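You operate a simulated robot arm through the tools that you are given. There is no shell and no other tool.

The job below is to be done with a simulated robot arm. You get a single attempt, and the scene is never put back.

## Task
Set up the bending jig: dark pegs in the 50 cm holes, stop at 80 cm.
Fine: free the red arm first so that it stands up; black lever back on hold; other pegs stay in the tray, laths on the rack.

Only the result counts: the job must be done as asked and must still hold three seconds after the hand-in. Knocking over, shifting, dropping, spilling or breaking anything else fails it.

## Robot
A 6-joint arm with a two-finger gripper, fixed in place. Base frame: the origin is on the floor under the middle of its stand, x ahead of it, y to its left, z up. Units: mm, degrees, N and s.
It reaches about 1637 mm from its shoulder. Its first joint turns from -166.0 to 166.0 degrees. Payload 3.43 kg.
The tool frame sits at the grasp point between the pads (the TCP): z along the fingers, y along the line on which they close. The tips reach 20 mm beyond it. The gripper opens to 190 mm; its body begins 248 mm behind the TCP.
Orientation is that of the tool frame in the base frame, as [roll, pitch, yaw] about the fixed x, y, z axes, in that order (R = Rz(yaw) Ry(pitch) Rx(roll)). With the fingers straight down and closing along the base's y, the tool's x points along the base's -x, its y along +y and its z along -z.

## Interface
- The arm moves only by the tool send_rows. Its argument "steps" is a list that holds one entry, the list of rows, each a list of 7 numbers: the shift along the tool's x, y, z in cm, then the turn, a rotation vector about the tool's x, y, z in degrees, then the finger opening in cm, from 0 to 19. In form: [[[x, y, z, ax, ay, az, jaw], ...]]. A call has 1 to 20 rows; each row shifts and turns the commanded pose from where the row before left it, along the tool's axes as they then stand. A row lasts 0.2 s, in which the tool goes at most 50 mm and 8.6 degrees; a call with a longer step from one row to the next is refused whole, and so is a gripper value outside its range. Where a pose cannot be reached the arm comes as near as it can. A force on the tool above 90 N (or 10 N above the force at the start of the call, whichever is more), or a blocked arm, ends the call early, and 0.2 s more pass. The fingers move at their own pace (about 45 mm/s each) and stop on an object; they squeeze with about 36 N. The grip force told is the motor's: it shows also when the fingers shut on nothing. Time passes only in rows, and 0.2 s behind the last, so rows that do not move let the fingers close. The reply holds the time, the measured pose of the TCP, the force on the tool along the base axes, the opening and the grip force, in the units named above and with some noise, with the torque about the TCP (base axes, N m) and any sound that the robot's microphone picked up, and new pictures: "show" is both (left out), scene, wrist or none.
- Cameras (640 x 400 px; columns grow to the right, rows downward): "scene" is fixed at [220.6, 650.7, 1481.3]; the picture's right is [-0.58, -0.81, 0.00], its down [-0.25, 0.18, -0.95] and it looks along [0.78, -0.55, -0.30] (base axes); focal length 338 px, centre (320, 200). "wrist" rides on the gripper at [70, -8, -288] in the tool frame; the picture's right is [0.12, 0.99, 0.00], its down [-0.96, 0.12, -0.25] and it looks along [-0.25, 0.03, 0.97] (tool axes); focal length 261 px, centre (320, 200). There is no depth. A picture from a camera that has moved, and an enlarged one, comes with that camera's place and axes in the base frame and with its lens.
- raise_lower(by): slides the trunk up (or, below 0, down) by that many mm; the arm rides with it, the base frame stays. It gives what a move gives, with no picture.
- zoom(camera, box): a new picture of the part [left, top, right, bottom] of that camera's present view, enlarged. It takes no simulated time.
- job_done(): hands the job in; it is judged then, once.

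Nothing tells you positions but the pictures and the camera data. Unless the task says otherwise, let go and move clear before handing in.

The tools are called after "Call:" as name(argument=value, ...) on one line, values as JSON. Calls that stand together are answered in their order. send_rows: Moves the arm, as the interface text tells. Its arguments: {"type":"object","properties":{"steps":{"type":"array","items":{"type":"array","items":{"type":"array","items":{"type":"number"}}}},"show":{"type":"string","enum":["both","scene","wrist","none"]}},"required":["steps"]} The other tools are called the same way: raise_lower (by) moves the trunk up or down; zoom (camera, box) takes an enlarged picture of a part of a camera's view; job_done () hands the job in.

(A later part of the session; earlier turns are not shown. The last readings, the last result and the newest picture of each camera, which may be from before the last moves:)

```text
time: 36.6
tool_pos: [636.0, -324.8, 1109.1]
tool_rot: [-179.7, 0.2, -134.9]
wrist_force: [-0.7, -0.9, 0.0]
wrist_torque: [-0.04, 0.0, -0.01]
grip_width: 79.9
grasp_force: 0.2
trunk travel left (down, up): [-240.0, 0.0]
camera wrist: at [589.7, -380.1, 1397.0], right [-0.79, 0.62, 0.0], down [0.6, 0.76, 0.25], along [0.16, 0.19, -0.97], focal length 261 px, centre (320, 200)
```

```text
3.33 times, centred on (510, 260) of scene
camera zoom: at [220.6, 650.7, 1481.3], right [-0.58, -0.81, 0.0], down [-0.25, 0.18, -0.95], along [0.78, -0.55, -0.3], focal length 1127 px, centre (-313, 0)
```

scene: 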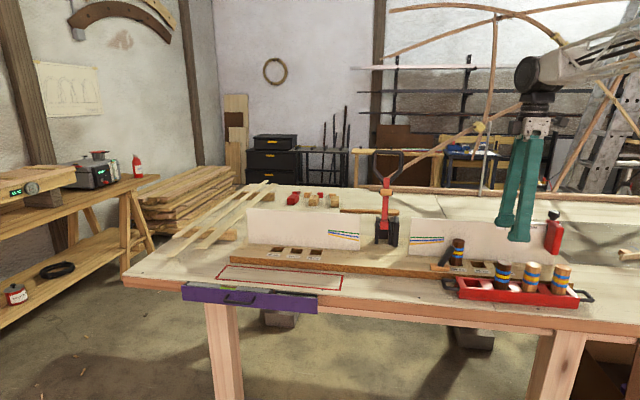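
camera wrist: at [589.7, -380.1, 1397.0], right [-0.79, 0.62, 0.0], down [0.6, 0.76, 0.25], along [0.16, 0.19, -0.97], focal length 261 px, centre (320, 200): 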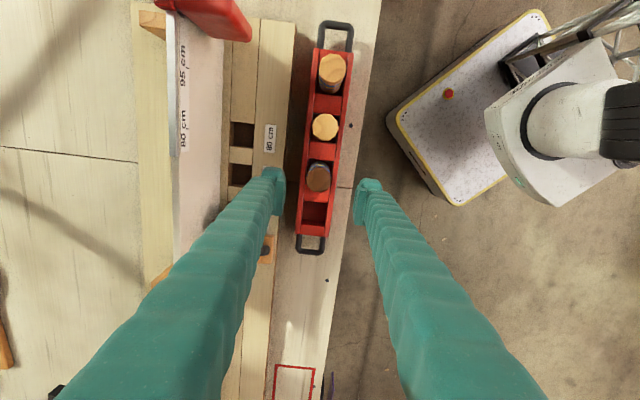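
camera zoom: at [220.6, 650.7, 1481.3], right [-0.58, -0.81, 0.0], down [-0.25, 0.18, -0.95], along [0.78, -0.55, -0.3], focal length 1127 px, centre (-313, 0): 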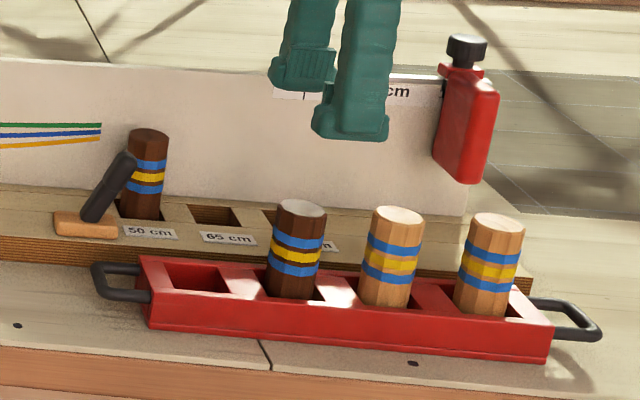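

The second dark peg is almost exactly below the hand. Going down to the same grip height and closing on it.

Call:
send_rows(steps=[[[0.08, -0.14, 3.5, 0, 0, 0, 8], [0, 0, 4.0, 0, 0, 0, 8], [0, 0, 4.0, 0, 0, 0, 8], [0, 0, 1.8, 0, 0, 0, 8], [0, 0, 0, 0, 0, 0, 2], [0, 0, 0, 0, 0, 0, 2], [0, 0, 0, 0, 0, 0, 2], [0, 0, 0, 0, 0, 0, 2], [0, 0, 0, 0, 0, 0, 2]]], show="both")

Call:
zoom(camera="wrist", box=[240, 140, 400, 240])

```text
time: 38.6
tool_pos: [636.2, -326.7, 975.0]
tool_rot: [-179.7, 0.2, -135.1]
wrist_force: [0.8, 0.2, -0.5]
wrist_torque: [0.01, 0.0, 0.0]
grip_width: 38.2
grasp_force: 36.3
trunk travel left (down, up): [-240.0, 0.0]
camera wrist: at [590.4, -381.4, 1263.6], right [-0.79, 0.62, 0.0], down [0.6, 0.76, 0.25], along [0.16, 0.19, -0.97], focal length 261 px, centre (320, 200)
```

scene: 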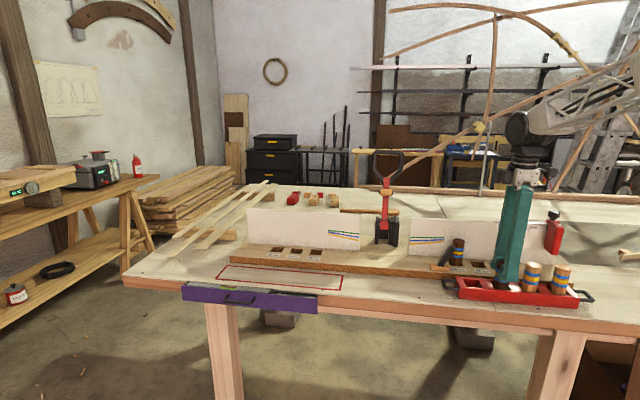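
wrist: 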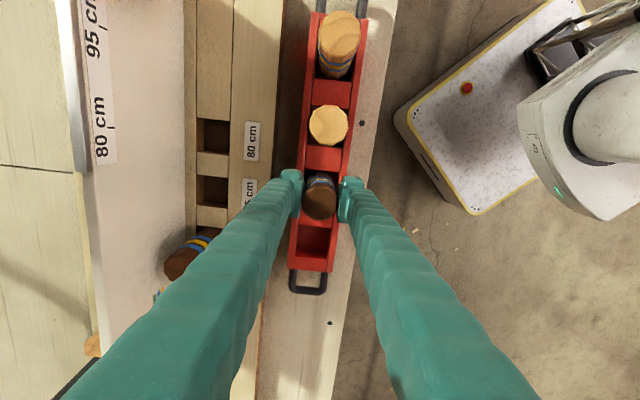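

```text
4.00 times, centred on (320, 190) of wrist
camera zoom: at [590.4, -381.4, 1263.6], right [-0.79, 0.62, 0.0], down [0.6, 0.76, 0.25], along [0.16, 0.19, -0.97], focal length 1043 px, centre (320, 240)
```

zoom: 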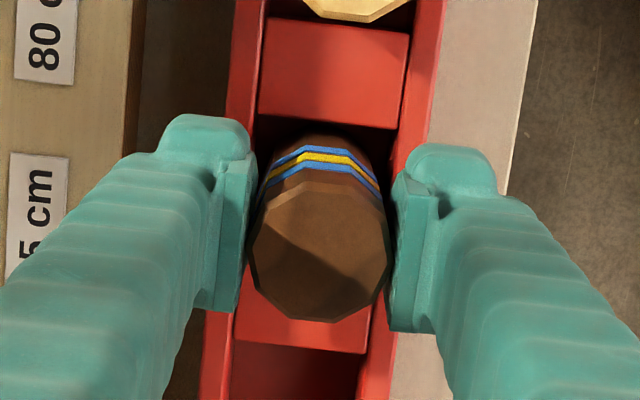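

Gripped at 38.2 mm. Lifting it, then turning the hand to close along the jig.

Call:
send_rows(steps=[[[0, 0, -1.5, 0, 0, 0, 2], [0, 0, -3.0, 0, 0, 0, 2], [0, 0, -4.5, 0, 0, 0, 2], [0, 0, -4.5, 0, 0, 0, 2], [0, 0, 0, 0, 0, 7.5, 2], [0, 0, 0, 0, 0, 7.5, 2], [0, 0, 0, 0, 0, 7.5, 2], [0, 0, 0, 0, 0, 7.5, 2], [0, 0, 0, 0, 0, 7.5, 2], [0, 0, 0, 0, 0, 7.5, 2], [0, 0, 0, 0, 0, 7.5, 2], [0, 0, 0, 0, 0, 7.5, 2], [0, 0, 0, 0, 0, 7.5, 2], [0, 0, 0, 0, 0, 7.5, 2], [0, 0, 0, 0, 0, 7.5, 2], [0, 0, 0, 0, 0, 7.5, 2]]], show="both")

Call:
zoom(camera="scene", box=[420, 190, 600, 320])

```text
time: 42.0
tool_pos: [636.5, -327.3, 1110.7]
tool_rot: [179.9, 0.3, 134.9]
wrist_force: [-0.6, 0.5, -0.9]
wrist_torque: [0.01, 0.03, 0.01]
grip_width: 38.3
grasp_force: 36.0
trunk travel left (down, up): [-240.0, 0.0]
camera wrist: at [578.6, -282.1, 1398.7], right [0.62, 0.79, 0.0], down [0.76, -0.6, 0.25], along [0.2, -0.15, -0.97], focal length 261 px, centre (320, 200)
```

scene: 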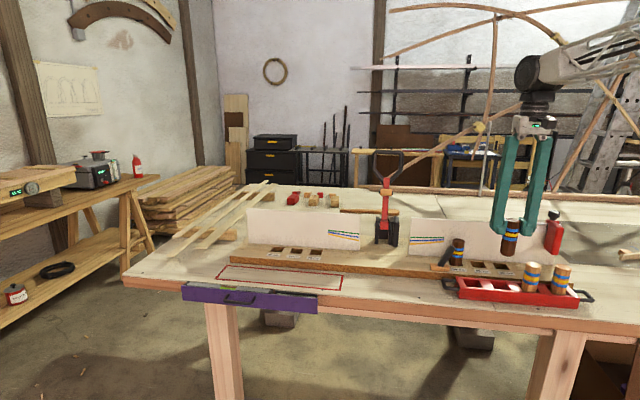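
wrist: 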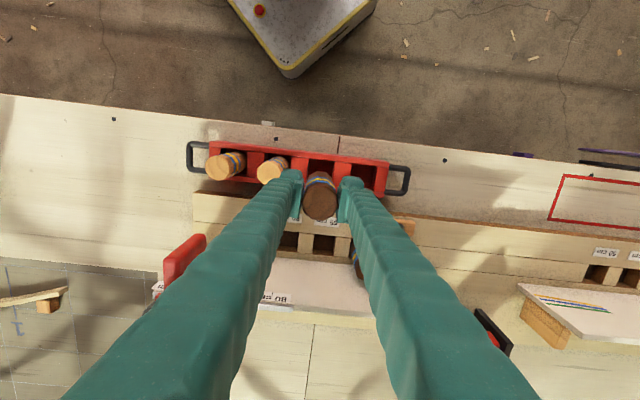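

```text
3.08 times, centred on (510, 255) of scene
camera zoom: at [220.6, 650.7, 1481.3], right [-0.58, -0.81, 0.0], down [-0.25, 0.18, -0.95], along [0.78, -0.55, -0.3], focal length 1040 px, centre (-265, 31)
```

zoom: 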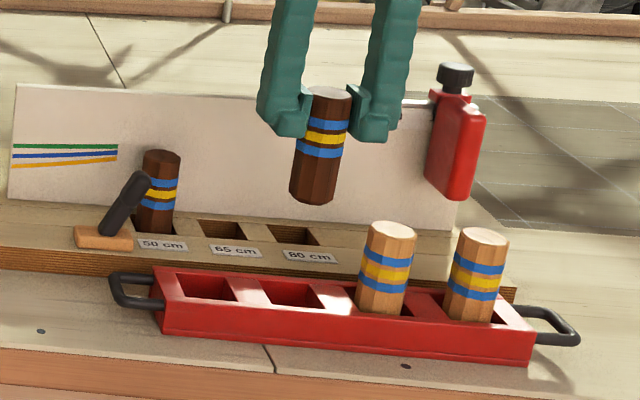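

The peg hangs clear. Carrying it along the front of the jig toward the left 50 cm hole, keeping low enough to stay in reach.

Call:
send_rows(steps=[[[-0.45, 4.6, 0.45, 0, 0, 0, 2], [-0.45, 4.6, 0.45, 0, 0, 0, 2], [-0.45, 4.6, 0.45, 0, 0, 0, 2], [-0.45, 4.6, 0.45, 0, 0, 0, 2], [-0.45, 4.6, 0.45, 0, 0, 0, 2], [-0.45, 4.6, 0.45, 0, 0, 0, 2], [-0.45, 4.6, 0.45, 0, 0, 0, 2], [-0.45, 4.6, 0.45, 0, 0, 0, 2], [-0.45, 4.6, 0.45, 0, 0, 0, 2], [-0.45, 4.6, 0.45, 0, 0, 0, 2], [-0.45, 4.6, 0.45, 0, 0, 0, 2], [-0.45, 4.6, 0.45, 0, 0, 0, 2], [-0.45, 4.6, 0.45, 0, 0, 0, 2]]], show="both")

Call:
zoom(camera="wrist", box=[240, 190, 400, 290])

```text
time: 44.9
tool_pos: [1099.1, 54.1, 1057.2]
tool_rot: [179.8, 0.3, 135.1]
wrist_force: [0.5, 0.6, 0.2]
wrist_torque: [0.09, -0.18, -0.01]
grip_width: 38.3
grasp_force: 36.3
trunk travel left (down, up): [-240.0, 0.0]
camera wrist: at [1041.5, 98.3, 1344.0], right [0.62, 0.79, 0.0], down [0.76, -0.6, 0.25], along [0.2, -0.15, -0.97], focal length 261 px, centre (320, 200)
```

scene: 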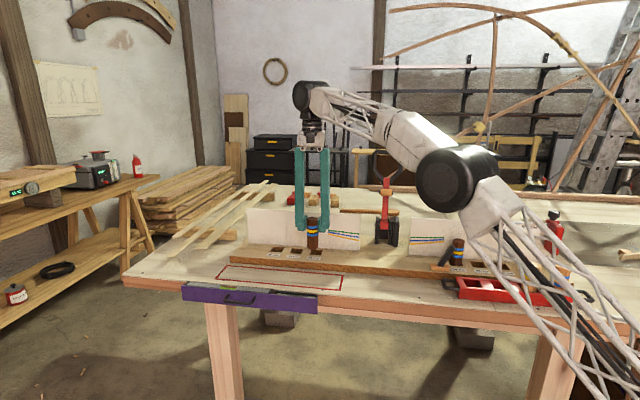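
wrist: 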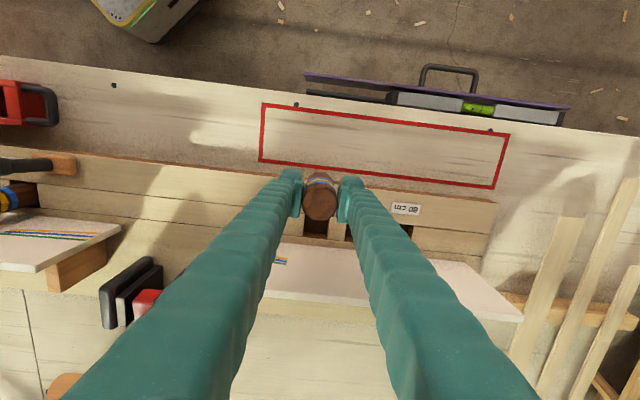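

```text
4.00 times, centred on (320, 240) of wrist
camera zoom: at [1041.5, 98.3, 1344.0], right [0.62, 0.79, 0.0], down [0.76, -0.6, 0.25], along [0.2, -0.15, -0.97], focal length 1043 px, centre (320, 40)
```

zoom: 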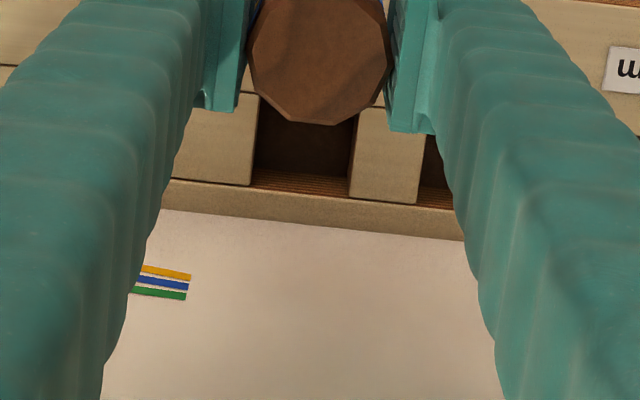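

The left 50 cm hole is about 91 mm ahead and 5 mm to the left of the grasp point. Moving over it and lowering a little for an alignment check.

Call:
send_rows(steps=[[[-3.0, 0.2, 0.8, 0, 0, 0, 2], [-3.0, 0.2, 0.8, 0, 0, 0, 2], [-3.1, 0.15, 0.9, 0, 0, 0, 2]]], show="both")

Call:
zoom(camera="wrist", box=[260, 140, 380, 240])

Call:
zoom(camera="scene", box=[270, 210, 370, 280])

```text
time: 45.6
tool_pos: [1145.2, -6.9, 1019.8]
tool_rot: [179.8, 0.3, 135.0]
wrist_force: [0.0, 0.1, 0.1]
wrist_torque: [-0.06, -0.12, 0.01]
grip_width: 38.3
grasp_force: 35.5
out of reach, approached as far as the arm can: row 2, 3
trunk travel left (down, up): [-240.0, 0.0]
camera wrist: at [1087.3, 38.3, 1307.1], right [0.62, 0.79, 0.0], down [0.76, -0.6, 0.25], along [0.2, -0.15, -0.97], focal length 261 px, centre (320, 200)
```

scene: 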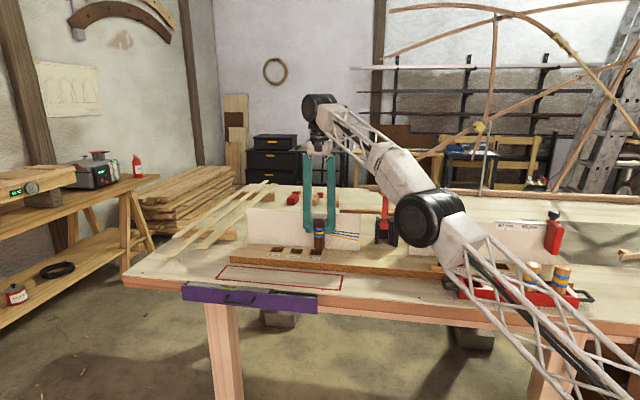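
wrist: 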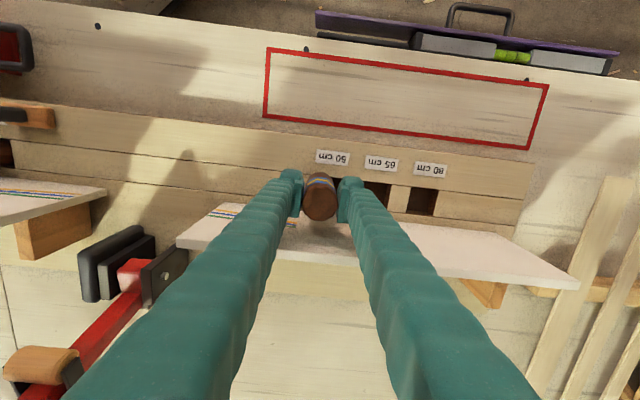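

```text
4.00 times, centred on (320, 190) of wrist
camera zoom: at [1087.3, 38.3, 1307.1], right [0.62, 0.79, 0.0], down [0.76, -0.6, 0.25], along [0.2, -0.15, -0.97], focal length 1043 px, centre (320, 240)
```

zoom: 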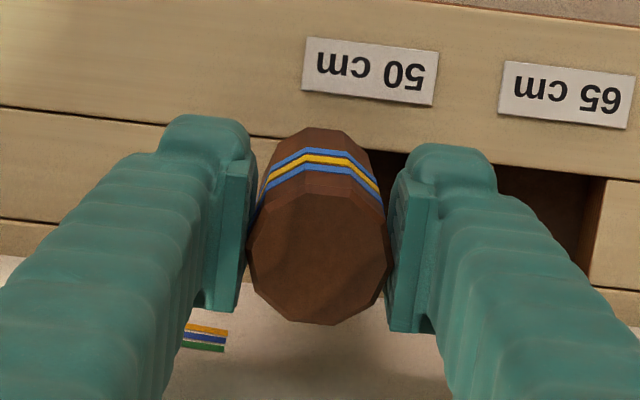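

```text
5.71 times, centred on (320, 245) of scene
camera zoom: at [220.6, 650.7, 1481.3], right [-0.58, -0.81, 0.0], down [-0.25, 0.18, -0.95], along [0.78, -0.55, -0.3], focal length 1932 px, centre (320, -57)
```

zoom: 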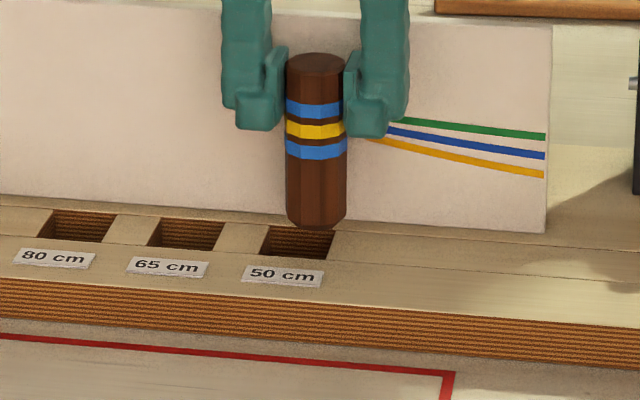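

The arm is at its reach limit with the hand exactly vertical (it stopped about 22 mm short). I'll back off a little, tilt the hand 5° so that the fingertips point outward, and then move over the hole.

Call:
send_rows(steps=[[[0.7, -0.7, 0, 0, 0, 0, 2], [0, 0, 0, -3.54, -3.54, 0, 2], [-0.8, 0.8, 0.9, 0, 0, 0, 2], [-0.85, 0.85, 1.0, 0, 0, 0, 2]]], show="both")

Call:
zoom(camera="wrist", box=[260, 140, 380, 240])

Call:
zoom(camera="scene", box=[270, 210, 370, 280])

```text
time: 46.6
tool_pos: [1160.0, -6.9, 1001.3]
tool_rot: [176.3, 3.8, 134.9]
wrist_force: [0.1, -0.3, -0.4]
wrist_torque: [0.01, -0.01, 0.04]
grip_width: 38.4
grasp_force: 36.2
trunk travel left (down, up): [-240.0, 0.0]
camera wrist: at [1077.5, 38.7, 1282.1], right [0.62, 0.79, 0.06], down [0.74, -0.6, 0.32], along [0.28, -0.15, -0.95], focal length 261 px, centre (320, 200)
```

scene: 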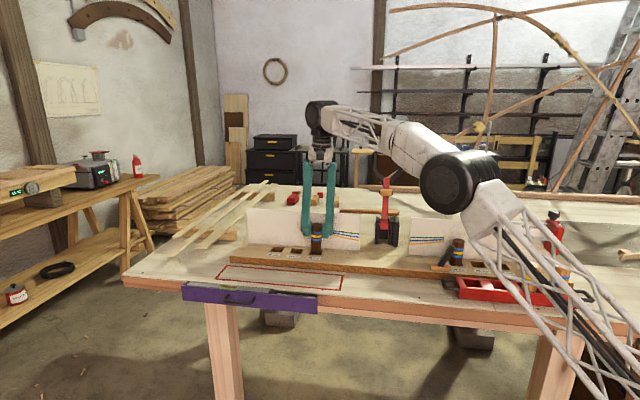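
wrist: 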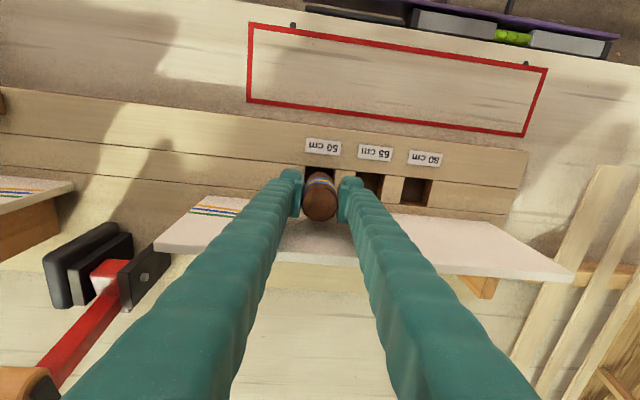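

```text
4.00 times, centred on (320, 190) of wrist
camera zoom: at [1077.5, 38.7, 1282.1], right [0.62, 0.79, 0.06], down [0.74, -0.6, 0.32], along [0.28, -0.15, -0.95], focal length 1043 px, centre (320, 240)
```

zoom: 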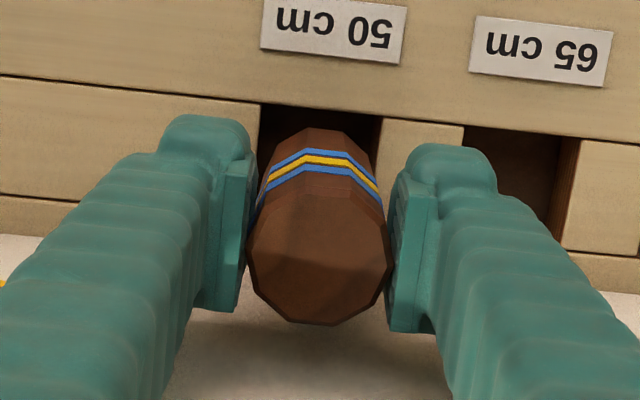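

```text
5.71 times, centred on (320, 245) of scene
camera zoom: at [220.6, 650.7, 1481.3], right [-0.58, -0.81, 0.0], down [-0.25, 0.18, -0.95], along [0.78, -0.55, -0.3], focal length 1932 px, centre (320, -57)
```

zoom: 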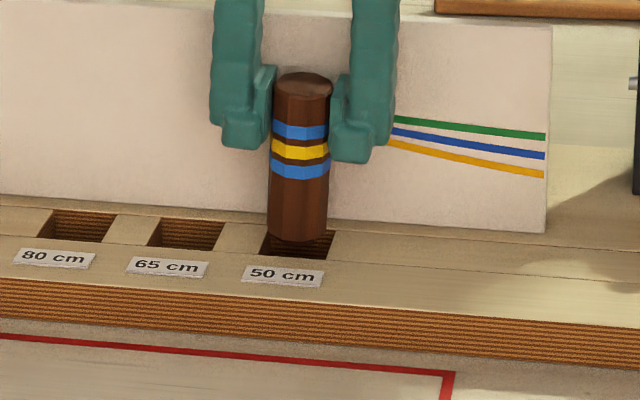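

The tilted peg is over the left 50 cm hole, about 2 mm short of centre toward the back. Correcting and lowering its foot into the hole.

Call:
send_rows(steps=[[[-0.15, -0.1, 0, 0, 0, 0, 2], [0.05, -0.05, 0.8, 0, 0, 0, 2], [0.05, -0.05, 0.8, 0, 0, 0, 2]]], show="both")

Call:
zoom(camera="wrist", box=[260, 140, 380, 240])

Call:
zoom(camera="scene", box=[280, 215, 360, 275])

```text
time: 47.5
tool_pos: [1160.2, -6.5, 989.8]
tool_rot: [176.2, 4.0, 134.9]
wrist_force: [-8.6, 2.4, 16.4]
wrist_torque: [-0.05, 0.27, -0.05]
grip_width: 38.4
grasp_force: 35.9
trunk travel left (down, up): [-240.0, 0.0]
camera wrist: at [1076.7, 38.4, 1270.7], right [0.61, 0.79, 0.06], down [0.74, -0.6, 0.32], along [0.29, -0.15, -0.95], focal length 261 px, centre (320, 200)
```

scene: 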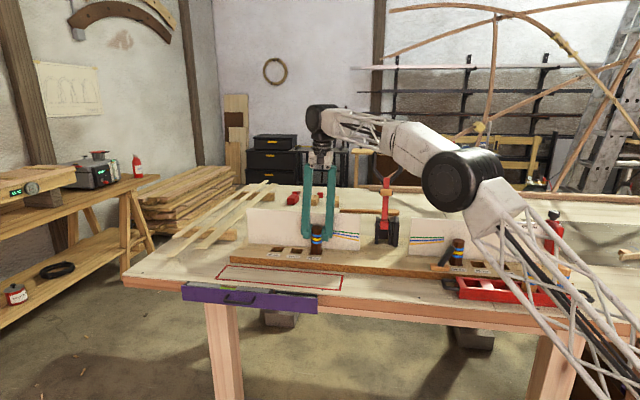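
wrist: 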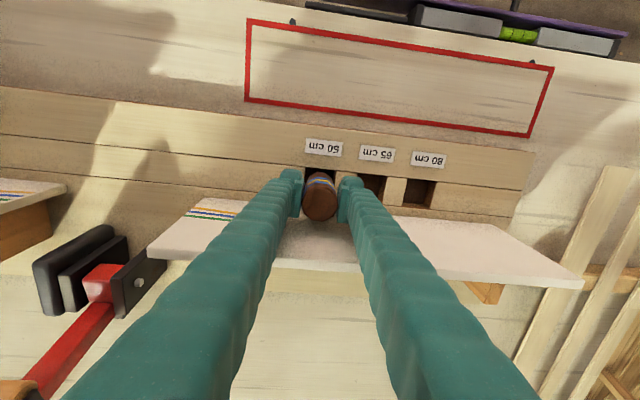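

```text
4.00 times, centred on (320, 190) of wrist
camera zoom: at [1076.7, 38.4, 1270.7], right [0.61, 0.79, 0.06], down [0.74, -0.6, 0.32], along [0.29, -0.15, -0.95], focal length 1043 px, centre (320, 240)
```

zoom: 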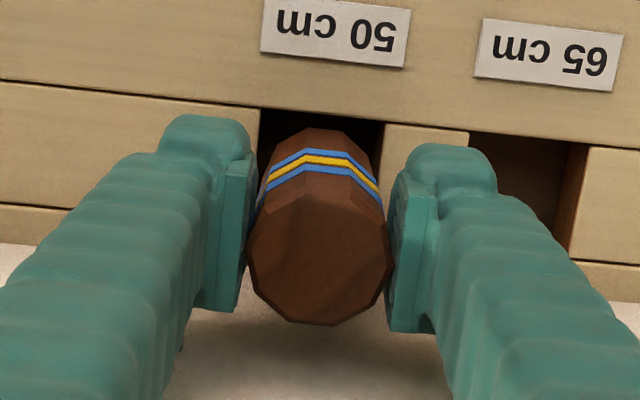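

```text
6.67 times, centred on (320, 245) of scene
camera zoom: at [220.6, 650.7, 1481.3], right [-0.58, -0.81, 0.0], down [-0.25, 0.18, -0.95], along [0.78, -0.55, -0.3], focal length 2254 px, centre (320, -100)
```

zoom: 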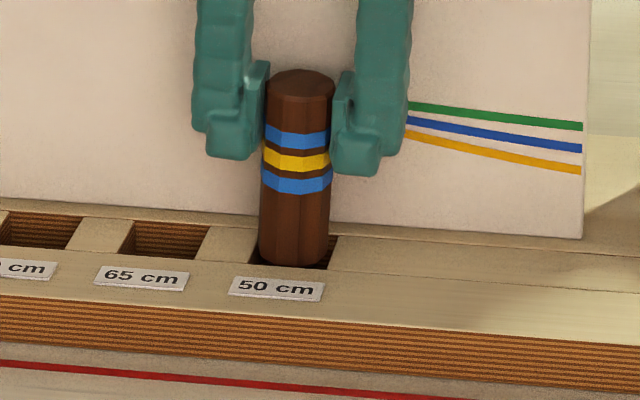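

There is contact at the rim (force pointing toward the robot). I'll lift slightly and look closely to see which edge it touches.

Call:
send_rows(steps=[[[-0.03, 0.03, -0.5, 0, 0, 0, 2]]], show="none")

Call:
zoom(camera="scene", box=[300, 235, 340, 265])

Call:
zoom(camera="wrist", box=[290, 155, 350, 200])

```text
time: 47.9
tool_pos: [1161.2, -5.9, 988.7]
tool_rot: [176.2, 3.7, 134.8]
wrist_force: [-4.3, 4.0, 1.8]
wrist_torque: [0.26, 0.37, 0.01]
grip_width: 38.2
grasp_force: 35.9
trunk travel left (down, up): [-240.0, 0.0]
```

```text
13.33 times, centred on (320, 250) of scene
camera zoom: at [220.6, 650.7, 1481.3], right [-0.58, -0.81, 0.0], down [-0.25, 0.18, -0.95], along [0.78, -0.55, -0.3], focal length 4509 px, centre (320, -467)
```

zoom: 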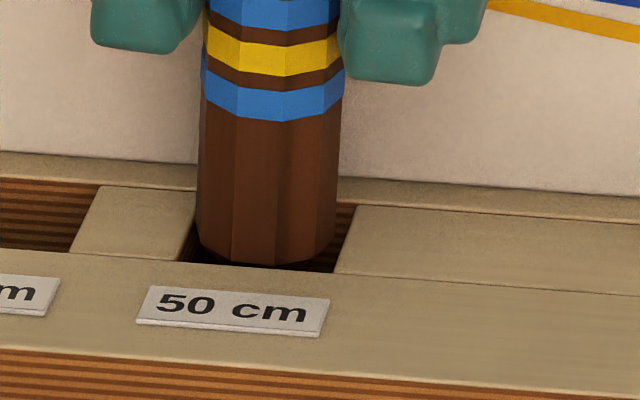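

```text
8.89 times, centred on (320, 178) of wrist
camera zoom: at [1078.3, 38.4, 1271.2], right [0.61, 0.79, 0.06], down [0.74, -0.6, 0.32], along [0.28, -0.15, -0.95], focal length 2317 px, centre (320, 400)
```

zoom: 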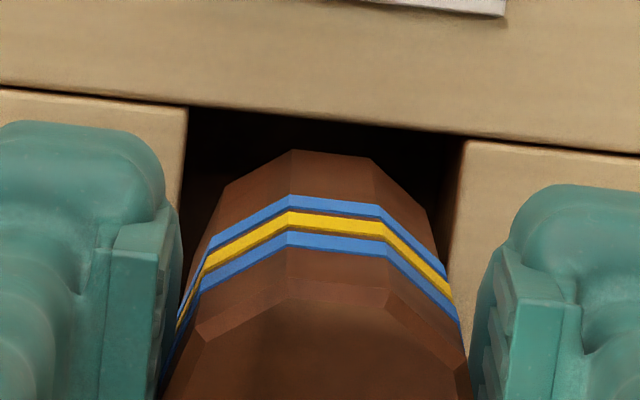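

The remaining 6 N pushes the peg's foot toward the front, so it is touching the back wall of the hole. I'll shift 3.5 mm toward the front and lower again.

Call:
send_rows(steps=[[[0.35, -0.1, 0, 0, 0, 0, 2], [0.03, -0.03, 0.5, 0, 0, 0, 2], [0.03, -0.03, 0.5, 0, 0, 0, 2]]], show="none")

Call:
zoom(camera="scene", box=[300, 235, 340, 265])

Call:
zoom(camera="wrist", box=[290, 155, 350, 200])

```text
time: 48.6
tool_pos: [1159.0, -5.1, 979.6]
tool_rot: [176.3, 3.9, 134.9]
wrist_force: [-0.2, 0.0, -0.6]
wrist_torque: [0.0, -0.03, 0.04]
grip_width: 38.2
grasp_force: 35.8
trunk travel left (down, up): [-240.0, 0.0]
```

```text
13.33 times, centred on (320, 250) of scene
camera zoom: at [220.6, 650.7, 1481.3], right [-0.58, -0.81, 0.0], down [-0.25, 0.18, -0.95], along [0.78, -0.55, -0.3], focal length 4509 px, centre (320, -467)
```

zoom: 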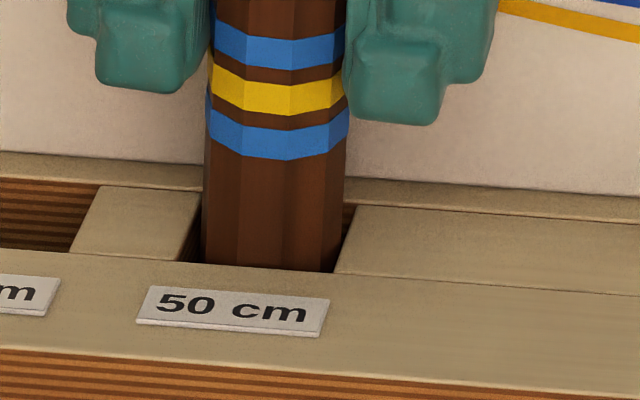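

```text
8.89 times, centred on (320, 178) of wrist
camera zoom: at [1075.3, 39.0, 1260.6], right [0.62, 0.79, 0.06], down [0.74, -0.6, 0.32], along [0.28, -0.15, -0.95], focal length 2317 px, centre (320, 400)
```

zoom: 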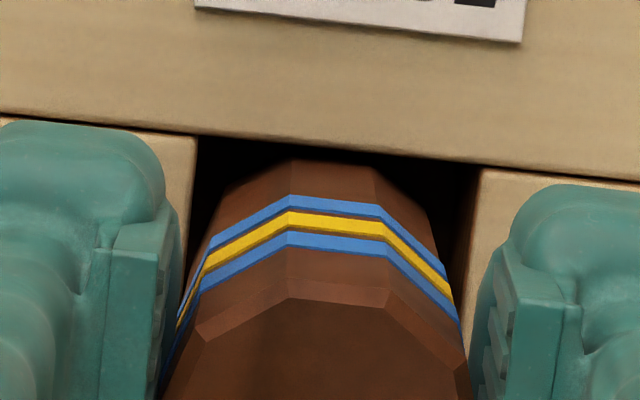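

The foot is inside the hole with no contact force. I'll lower a bit more and straighten the hand back to vertical, pivoting about the peg's foot.

Call:
send_rows(steps=[[[0.03, -0.03, 0.6, 0, 0, 0, 2], [-0.26, 0.26, 0.03, 1.77, 1.77, 0, 2], [-0.26, 0.26, 0.03, 1.77, 1.77, 0, 2]]], show="both")

Call:
zoom(camera="scene", box=[300, 225, 340, 265])

Call:
zoom(camera="wrist", box=[280, 145, 360, 205])

```text
time: 49.5
tool_pos: [1164.7, -5.2, 976.3]
tool_rot: [179.9, 0.3, 135.0]
wrist_force: [-0.4, 0.6, 0.4]
wrist_torque: [-0.02, -0.15, -0.02]
grip_width: 38.4
grasp_force: 36.2
trunk travel left (down, up): [-240.0, 0.0]
camera wrist: at [1106.8, 39.2, 1262.6], right [0.62, 0.79, 0.0], down [0.76, -0.6, 0.25], along [0.2, -0.15, -0.97], focal length 261 px, centre (320, 200)
```

scene: 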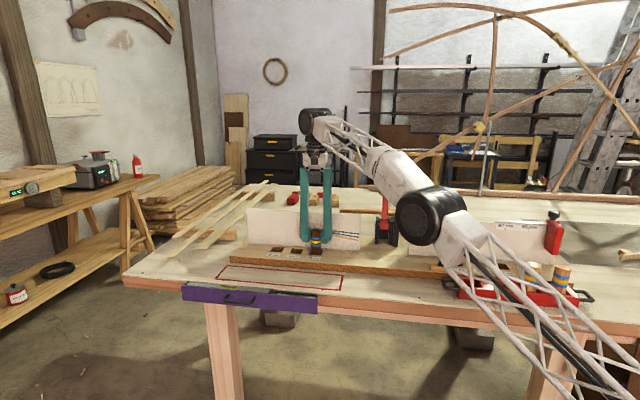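
wrist: 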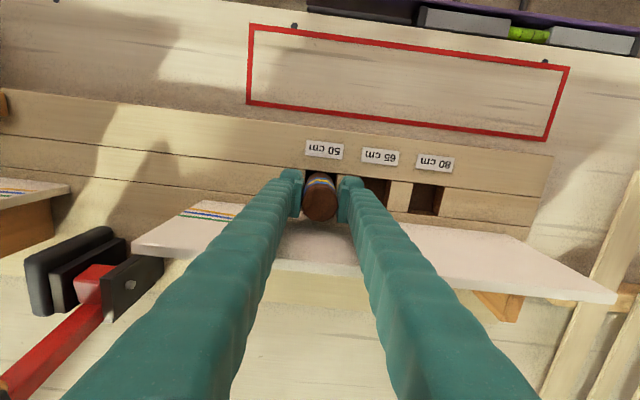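

```text
10.00 times, centred on (320, 245) of scene
camera zoom: at [220.6, 650.7, 1481.3], right [-0.58, -0.81, 0.0], down [-0.25, 0.18, -0.95], along [0.78, -0.55, -0.3], focal length 3382 px, centre (320, -250)
```

zoom: 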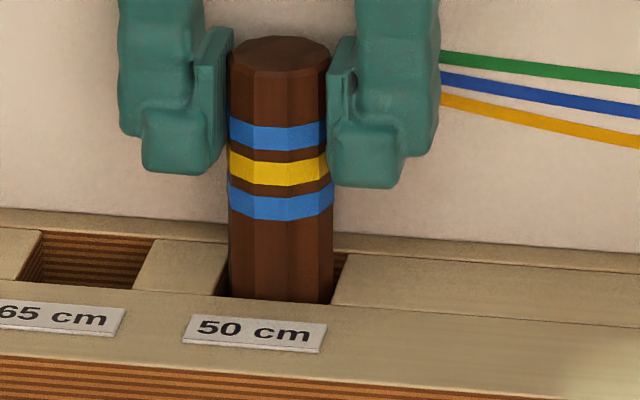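

```text
6.67 times, centred on (320, 175) of wrist
camera zoom: at [1106.8, 39.2, 1262.6], right [0.62, 0.79, 0.0], down [0.76, -0.6, 0.25], along [0.2, -0.15, -0.97], focal length 1738 px, centre (320, 367)
```

zoom: 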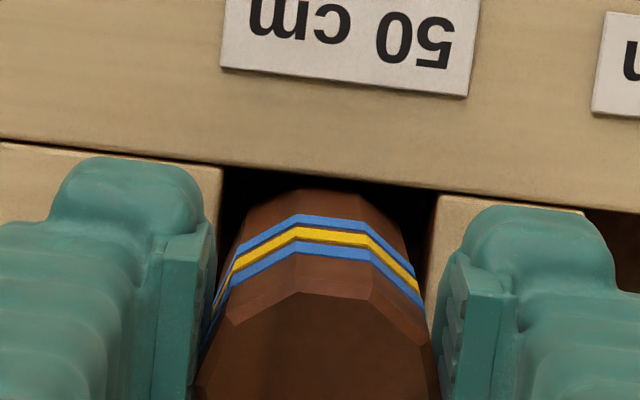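

The hand is vertical again, in reach, with no contact. Lowering the last centimetre to the hole floor.

Call:
send_rows(steps=[[[0, 0, 0.4, 0, 0, 0, 2], [0, 0, 0.4, 0, 0, 0, 2]]], show="none")

```text
time: 50.0
tool_pos: [1164.7, -6.1, 970.8]
tool_rot: [179.6, 0.5, 135.0]
wrist_force: [2.7, 1.6, 31.0]
wrist_torque: [-0.01, -0.15, 0.01]
grip_width: 38.2
grasp_force: 36.3
trunk travel left (down, up): [-240.0, 0.0]
```

Call:
send_rows(steps=[[[0, 0, -0.2, 0, 0, 0, 2]]], show="none")

Call:
zoom(camera="scene", box=[300, 225, 340, 265])

Call:
zoom(camera="wrist", box=[280, 145, 360, 205])

```text
time: 50.5
tool_pos: [1165.0, -6.4, 971.8]
tool_rot: [179.7, 0.2, 135.0]
wrist_force: [1.1, 1.4, 28.8]
wrist_torque: [0.08, 0.0, -0.01]
grip_width: 38.5
grasp_force: 36.1
trunk travel left (down, up): [-240.0, 0.0]
```

```text
10.00 times, centred on (320, 245) of scene
camera zoom: at [220.6, 650.7, 1481.3], right [-0.58, -0.81, 0.0], down [-0.25, 0.18, -0.95], along [0.78, -0.55, -0.3], focal length 3382 px, centre (320, -250)
```

zoom: 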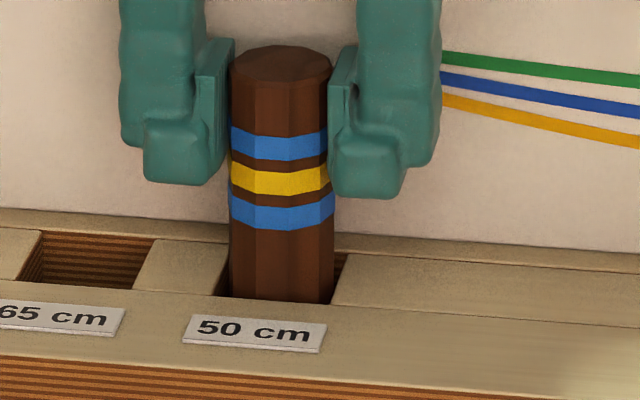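

```text
6.67 times, centred on (320, 175) of wrist
camera zoom: at [1106.2, 38.8, 1258.4], right [0.62, 0.79, 0.0], down [0.76, -0.6, 0.25], along [0.2, -0.15, -0.97], focal length 1738 px, centre (320, 367)
```

zoom: 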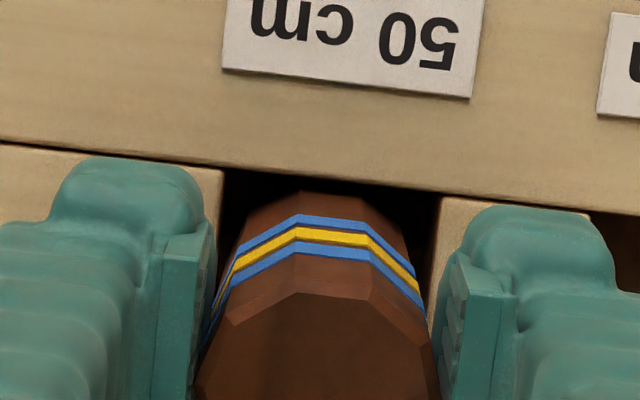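

Both dark pegs show the same exposed height, so this one also stands on the floor of its hole. Relieving the push and opening the fingers.

Call:
send_rows(steps=[[[0, 0, -0.3, 0, 0, 0, 2], [0, 0, 0, 0, 0, 0, 4.2], [0, 0, 0, 0, 0, 0, 6.0], [0, 0, 0, 0, 0, 0, 6.0]]], show="both")

Call:
zoom(camera="scene", box=[290, 215, 350, 265])

Call:
zoom(camera="wrist", box=[280, 145, 360, 205])

```text
time: 51.5
tool_pos: [1166.1, -6.2, 970.1]
tool_rot: [179.8, 0.1, 135.0]
wrist_force: [0.7, 0.2, 0.1]
wrist_torque: [-0.01, -0.03, 0.04]
grip_width: 60.0
grasp_force: 0.1
trunk travel left (down, up): [-240.0, 0.0]
camera wrist: at [1107.8, 38.5, 1258.6], right [0.62, 0.79, 0.0], down [0.76, -0.6, 0.25], along [0.2, -0.15, -0.97], focal length 261 px, centre (320, 200)
```

scene: 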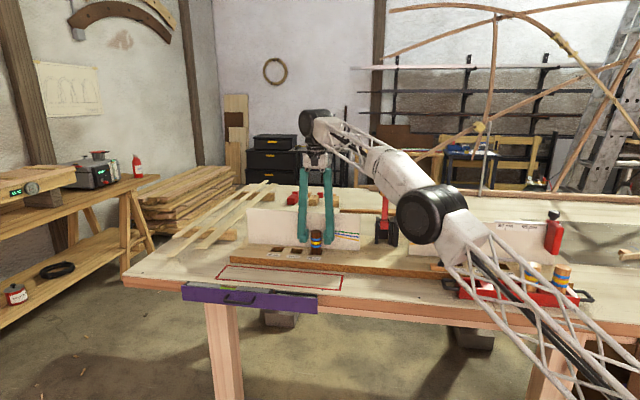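
wrist: 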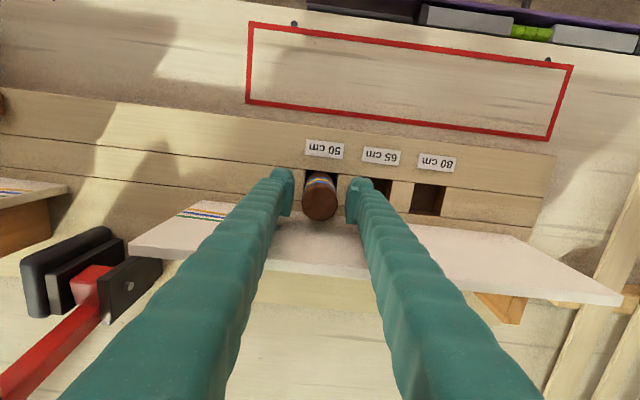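

```text
8.00 times, centred on (320, 240) of scene
camera zoom: at [220.6, 650.7, 1481.3], right [-0.58, -0.81, 0.0], down [-0.25, 0.18, -0.95], along [0.78, -0.55, -0.3], focal length 2705 px, centre (320, -120)
```

zoom: 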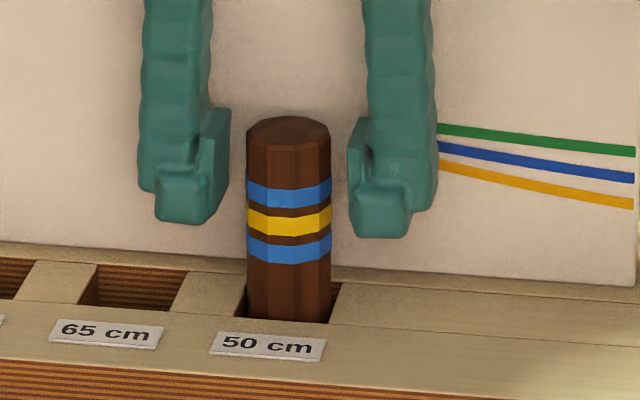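

```text
6.67 times, centred on (320, 175) of wrist
camera zoom: at [1107.8, 38.5, 1258.6], right [0.62, 0.79, 0.0], down [0.76, -0.6, 0.25], along [0.2, -0.15, -0.97], focal length 1738 px, centre (320, 367)
```

zoom: 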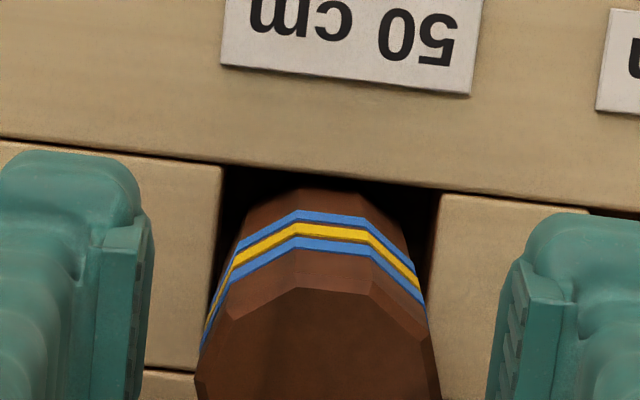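

The second dark peg stands freely in the left 50 cm hole. I'll slide the open fingers straight out toward the front (clear of the peg), then rise and go to the stop.

Call:
send_rows(steps=[[[2.0, 0, 0, 0, 0, 0, 7], [3.0, 0, 0, 0, 0, 0, 7], [3.0, 0, 0, 0, 0, 0, 7], [2.0, 0, -2.0, 0, 0, 0, 7], [1.0, 0, -4.0, 0, 0, 0, 7], [1.0, 0, -4.0, 0, 0, 0, 7]]], show="both")

Call:
zoom(camera="scene", box=[290, 195, 410, 275])

```text
time: 52.9
tool_pos: [1079.8, 81.0, 1070.3]
tool_rot: [179.8, 0.4, 135.1]
wrist_force: [-0.2, -0.2, -0.3]
wrist_torque: [0.03, 0.07, 0.01]
grip_width: 69.9
grasp_force: 0.1
trunk travel left (down, up): [-240.0, 0.0]
camera wrist: at [1021.3, 125.6, 1357.9], right [0.62, 0.79, 0.0], down [0.76, -0.6, 0.25], along [0.2, -0.15, -0.97], focal length 261 px, centre (320, 200)
```

scene: 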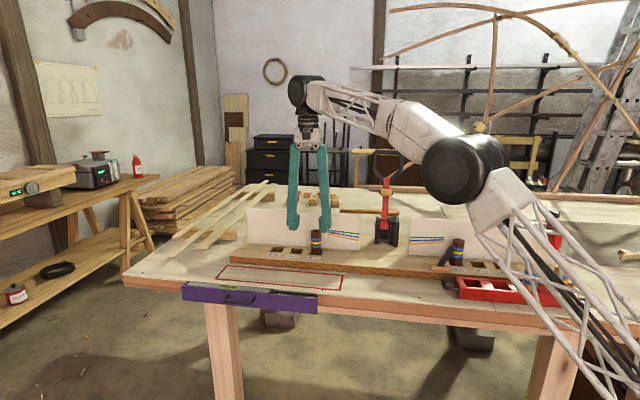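
wrist: 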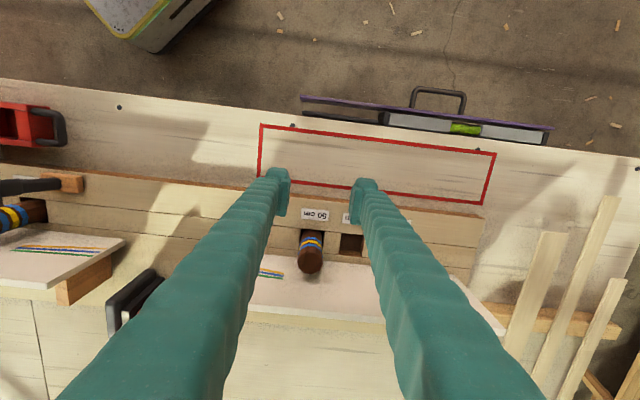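

```text
5.00 times, centred on (350, 235) of scene
camera zoom: at [220.6, 650.7, 1481.3], right [-0.58, -0.81, 0.0], down [-0.25, 0.18, -0.95], along [0.78, -0.55, -0.3], focal length 1691 px, centre (170, 25)
```

zoom: 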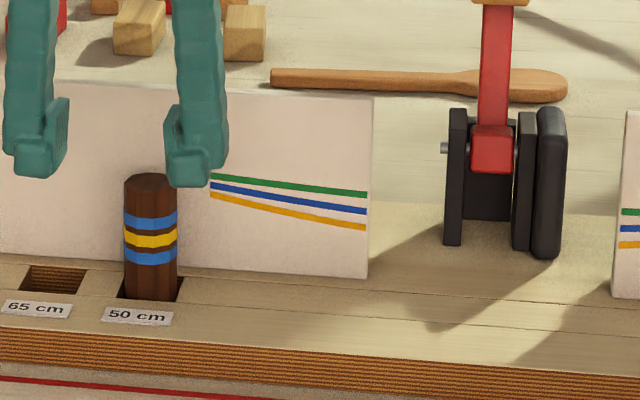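

Pegs are done. Now I travel back along the front of the jig to look at the red stop on the right.

Call:
send_rows(steps=[[[0, -4.7, -0.3, 0, 0, 0, 8], [0, -4.7, -0.3, 0, 0, 0, 8], [0, -4.7, -0.6, 0, 0, 0, 8], [0, -4.7, -0.6, 0, 0, 0, 8], [0, -4.7, -0.6, 0, 0, 0, 8], [0, -4.7, -0.6, 0, 0, 0, 8], [0, -4.7, -0.6, 0, 0, 0, 8], [0, -4.7, -0.6, 0, 0, 0, 8], [0, -4.7, -0.6, 0, 0, 0, 8], [0, -4.7, -0.6, 0, 0, 0, 8], [0, -4.7, -0.6, 0, 0, 0, 8], [0, -4.7, -0.6, 0, 0, 0, 8], [0, -4.7, -0.6, 0, 0, 0, 8], [0, -4.7, -0.6, 0, 0, 0, 8]]], show="both")

Call:
zoom(camera="scene", box=[490, 195, 590, 275])

Call:
zoom(camera="wrist", box=[130, 180, 320, 300])

```text
time: 55.9
tool_pos: [612.1, -385.9, 1146.9]
tool_rot: [179.9, 0.2, 135.0]
wrist_force: [0.8, 0.4, 0.0]
wrist_torque: [-0.14, 0.15, 0.0]
grip_width: 80.1
grasp_force: 0.1
trunk travel left (down, up): [-240.0, 0.0]
camera wrist: at [555.5, -339.8, 1434.3], right [0.62, 0.79, 0.0], down [0.76, -0.6, 0.25], along [0.2, -0.15, -0.97], focal length 261 px, centre (320, 200)
```

scene: 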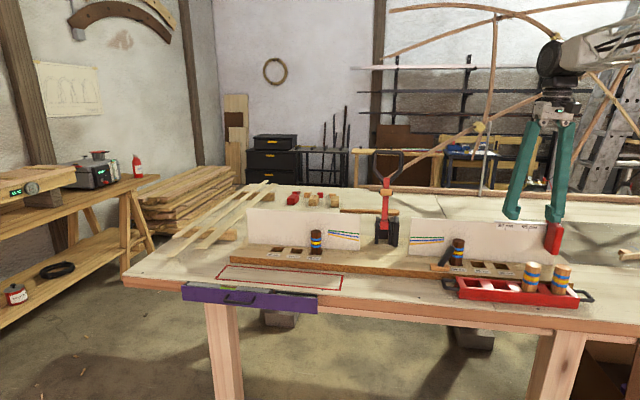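
wrist: 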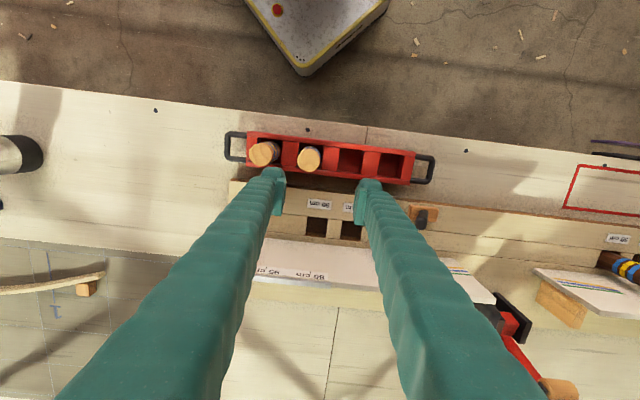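

```text
5.00 times, centred on (540, 235) of scene
camera zoom: at [220.6, 650.7, 1481.3], right [-0.58, -0.81, 0.0], down [-0.25, 0.18, -0.95], along [0.78, -0.55, -0.3], focal length 1691 px, centre (-780, 25)
```

zoom: 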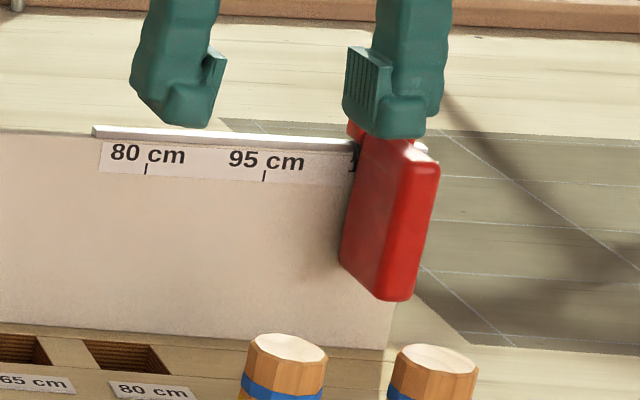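

```text
3.33 times, centred on (225, 240) of wrist
camera zoom: at [555.5, -339.8, 1434.3], right [0.62, 0.79, 0.0], down [0.76, -0.6, 0.25], along [0.2, -0.15, -0.97], focal length 869 px, centre (637, 67)
```

zoom: 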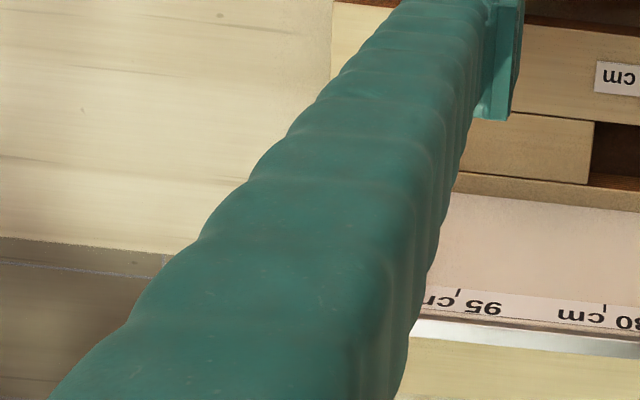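

The left finger hides the stop. I'll move sideways so the stop is seen between the fingers.

Call:
send_rows(steps=[[[0, -4.8, -0.5, 0, 0, 0, 10], [0, -4.8, -0.5, 0, 0, 0, 12], [0, -4.4, -0.5, 0, 0, 0, 12]]], show="both")

Call:
zoom(camera="wrist", box=[230, 170, 410, 300])

Call:
zoom(camera="scene", box=[490, 195, 590, 275])

```text
time: 56.6
tool_pos: [515.8, -487.3, 1161.0]
tool_rot: [179.8, 0.3, 134.9]
wrist_force: [-0.7, 0.6, 1.0]
wrist_torque: [-0.1, 0.13, 0.0]
grip_width: 120.2
grasp_force: 0.1
trunk travel left (down, up): [-240.0, 0.0]
camera wrist: at [457.5, -442.2, 1448.8], right [0.62, 0.79, 0.0], down [0.76, -0.6, 0.25], along [0.2, -0.15, -0.97], focal length 261 px, centre (320, 200)
```

scene: 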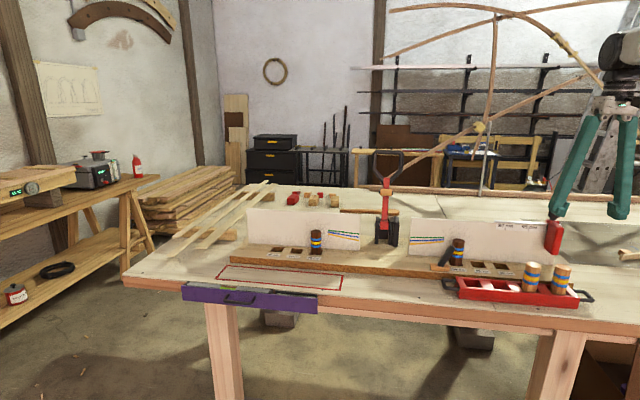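
wrist: 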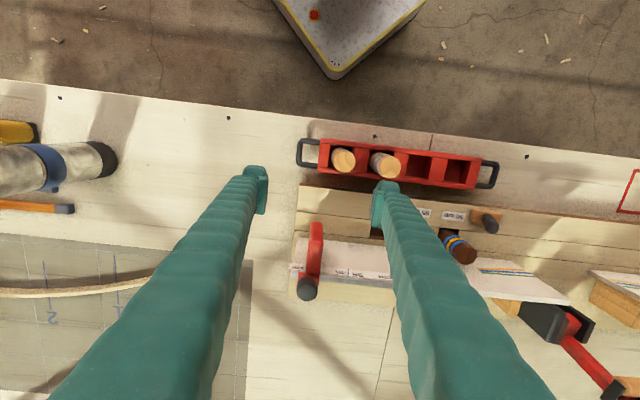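

```text
3.08 times, centred on (320, 235) of wrist
camera zoom: at [457.5, -442.2, 1448.8], right [0.62, 0.79, 0.0], down [0.76, -0.6, 0.25], along [0.2, -0.15, -0.97], focal length 802 px, centre (320, 92)
```

zoom: 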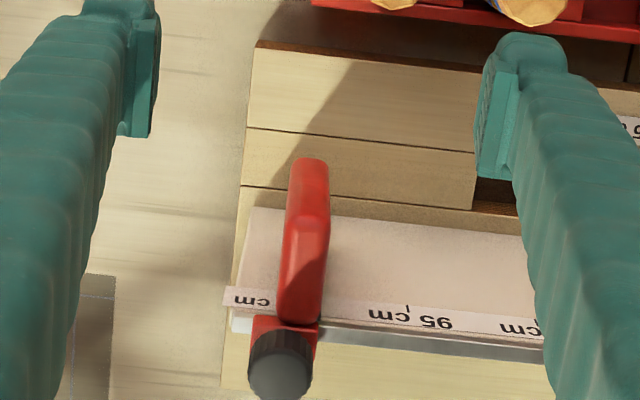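

```text
5.00 times, centred on (540, 235) of scene
camera zoom: at [220.6, 650.7, 1481.3], right [-0.58, -0.81, 0.0], down [-0.25, 0.18, -0.95], along [0.78, -0.55, -0.3], focal length 1691 px, centre (-780, 25)
```

zoom: 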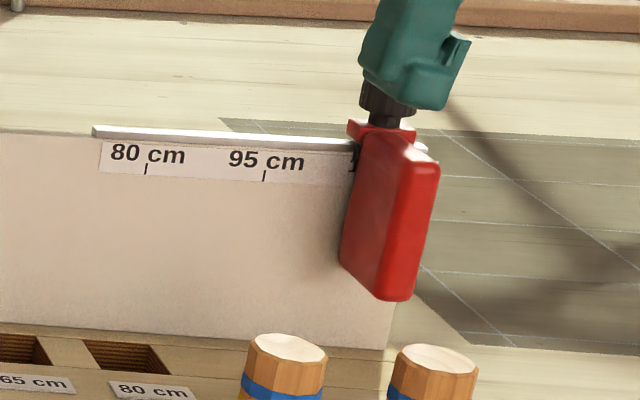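

I can see the stop: a red slab about 25 mm thick hanging in front of the panel at the 110 cm mark, with a black knob on the rail behind it. Let me zoom closer before touching it.

Call:
zoom(camera="wrist", box=[280, 210, 360, 310])

Call:
zoom(camera="scene", box=[535, 205, 575, 260])

```text
4.00 times, centred on (320, 260) of wrist
camera zoom: at [457.5, -442.2, 1448.8], right [0.62, 0.79, 0.0], down [0.76, -0.6, 0.25], along [0.2, -0.15, -0.97], focal length 1043 px, centre (320, -40)
```

zoom: 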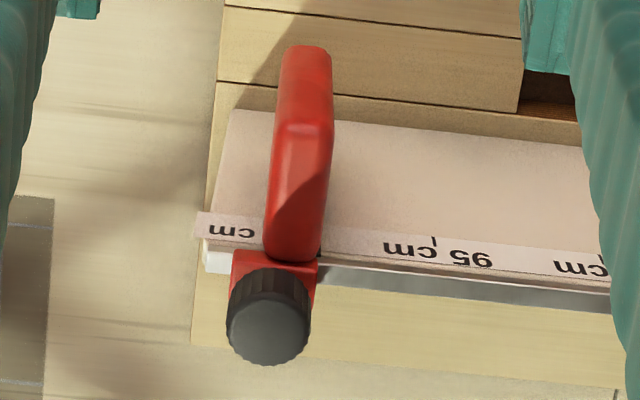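

```text
7.27 times, centred on (555, 232) of scene
camera zoom: at [220.6, 650.7, 1481.3], right [-0.58, -0.81, 0.0], down [-0.25, 0.18, -0.95], along [0.78, -0.55, -0.3], focal length 2459 px, centre (-1389, -36)
```

zoom: 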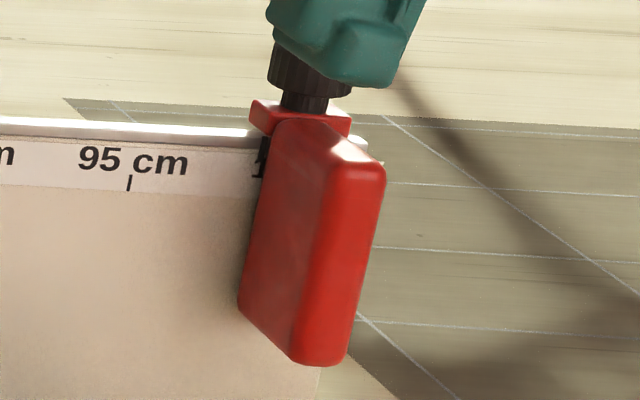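

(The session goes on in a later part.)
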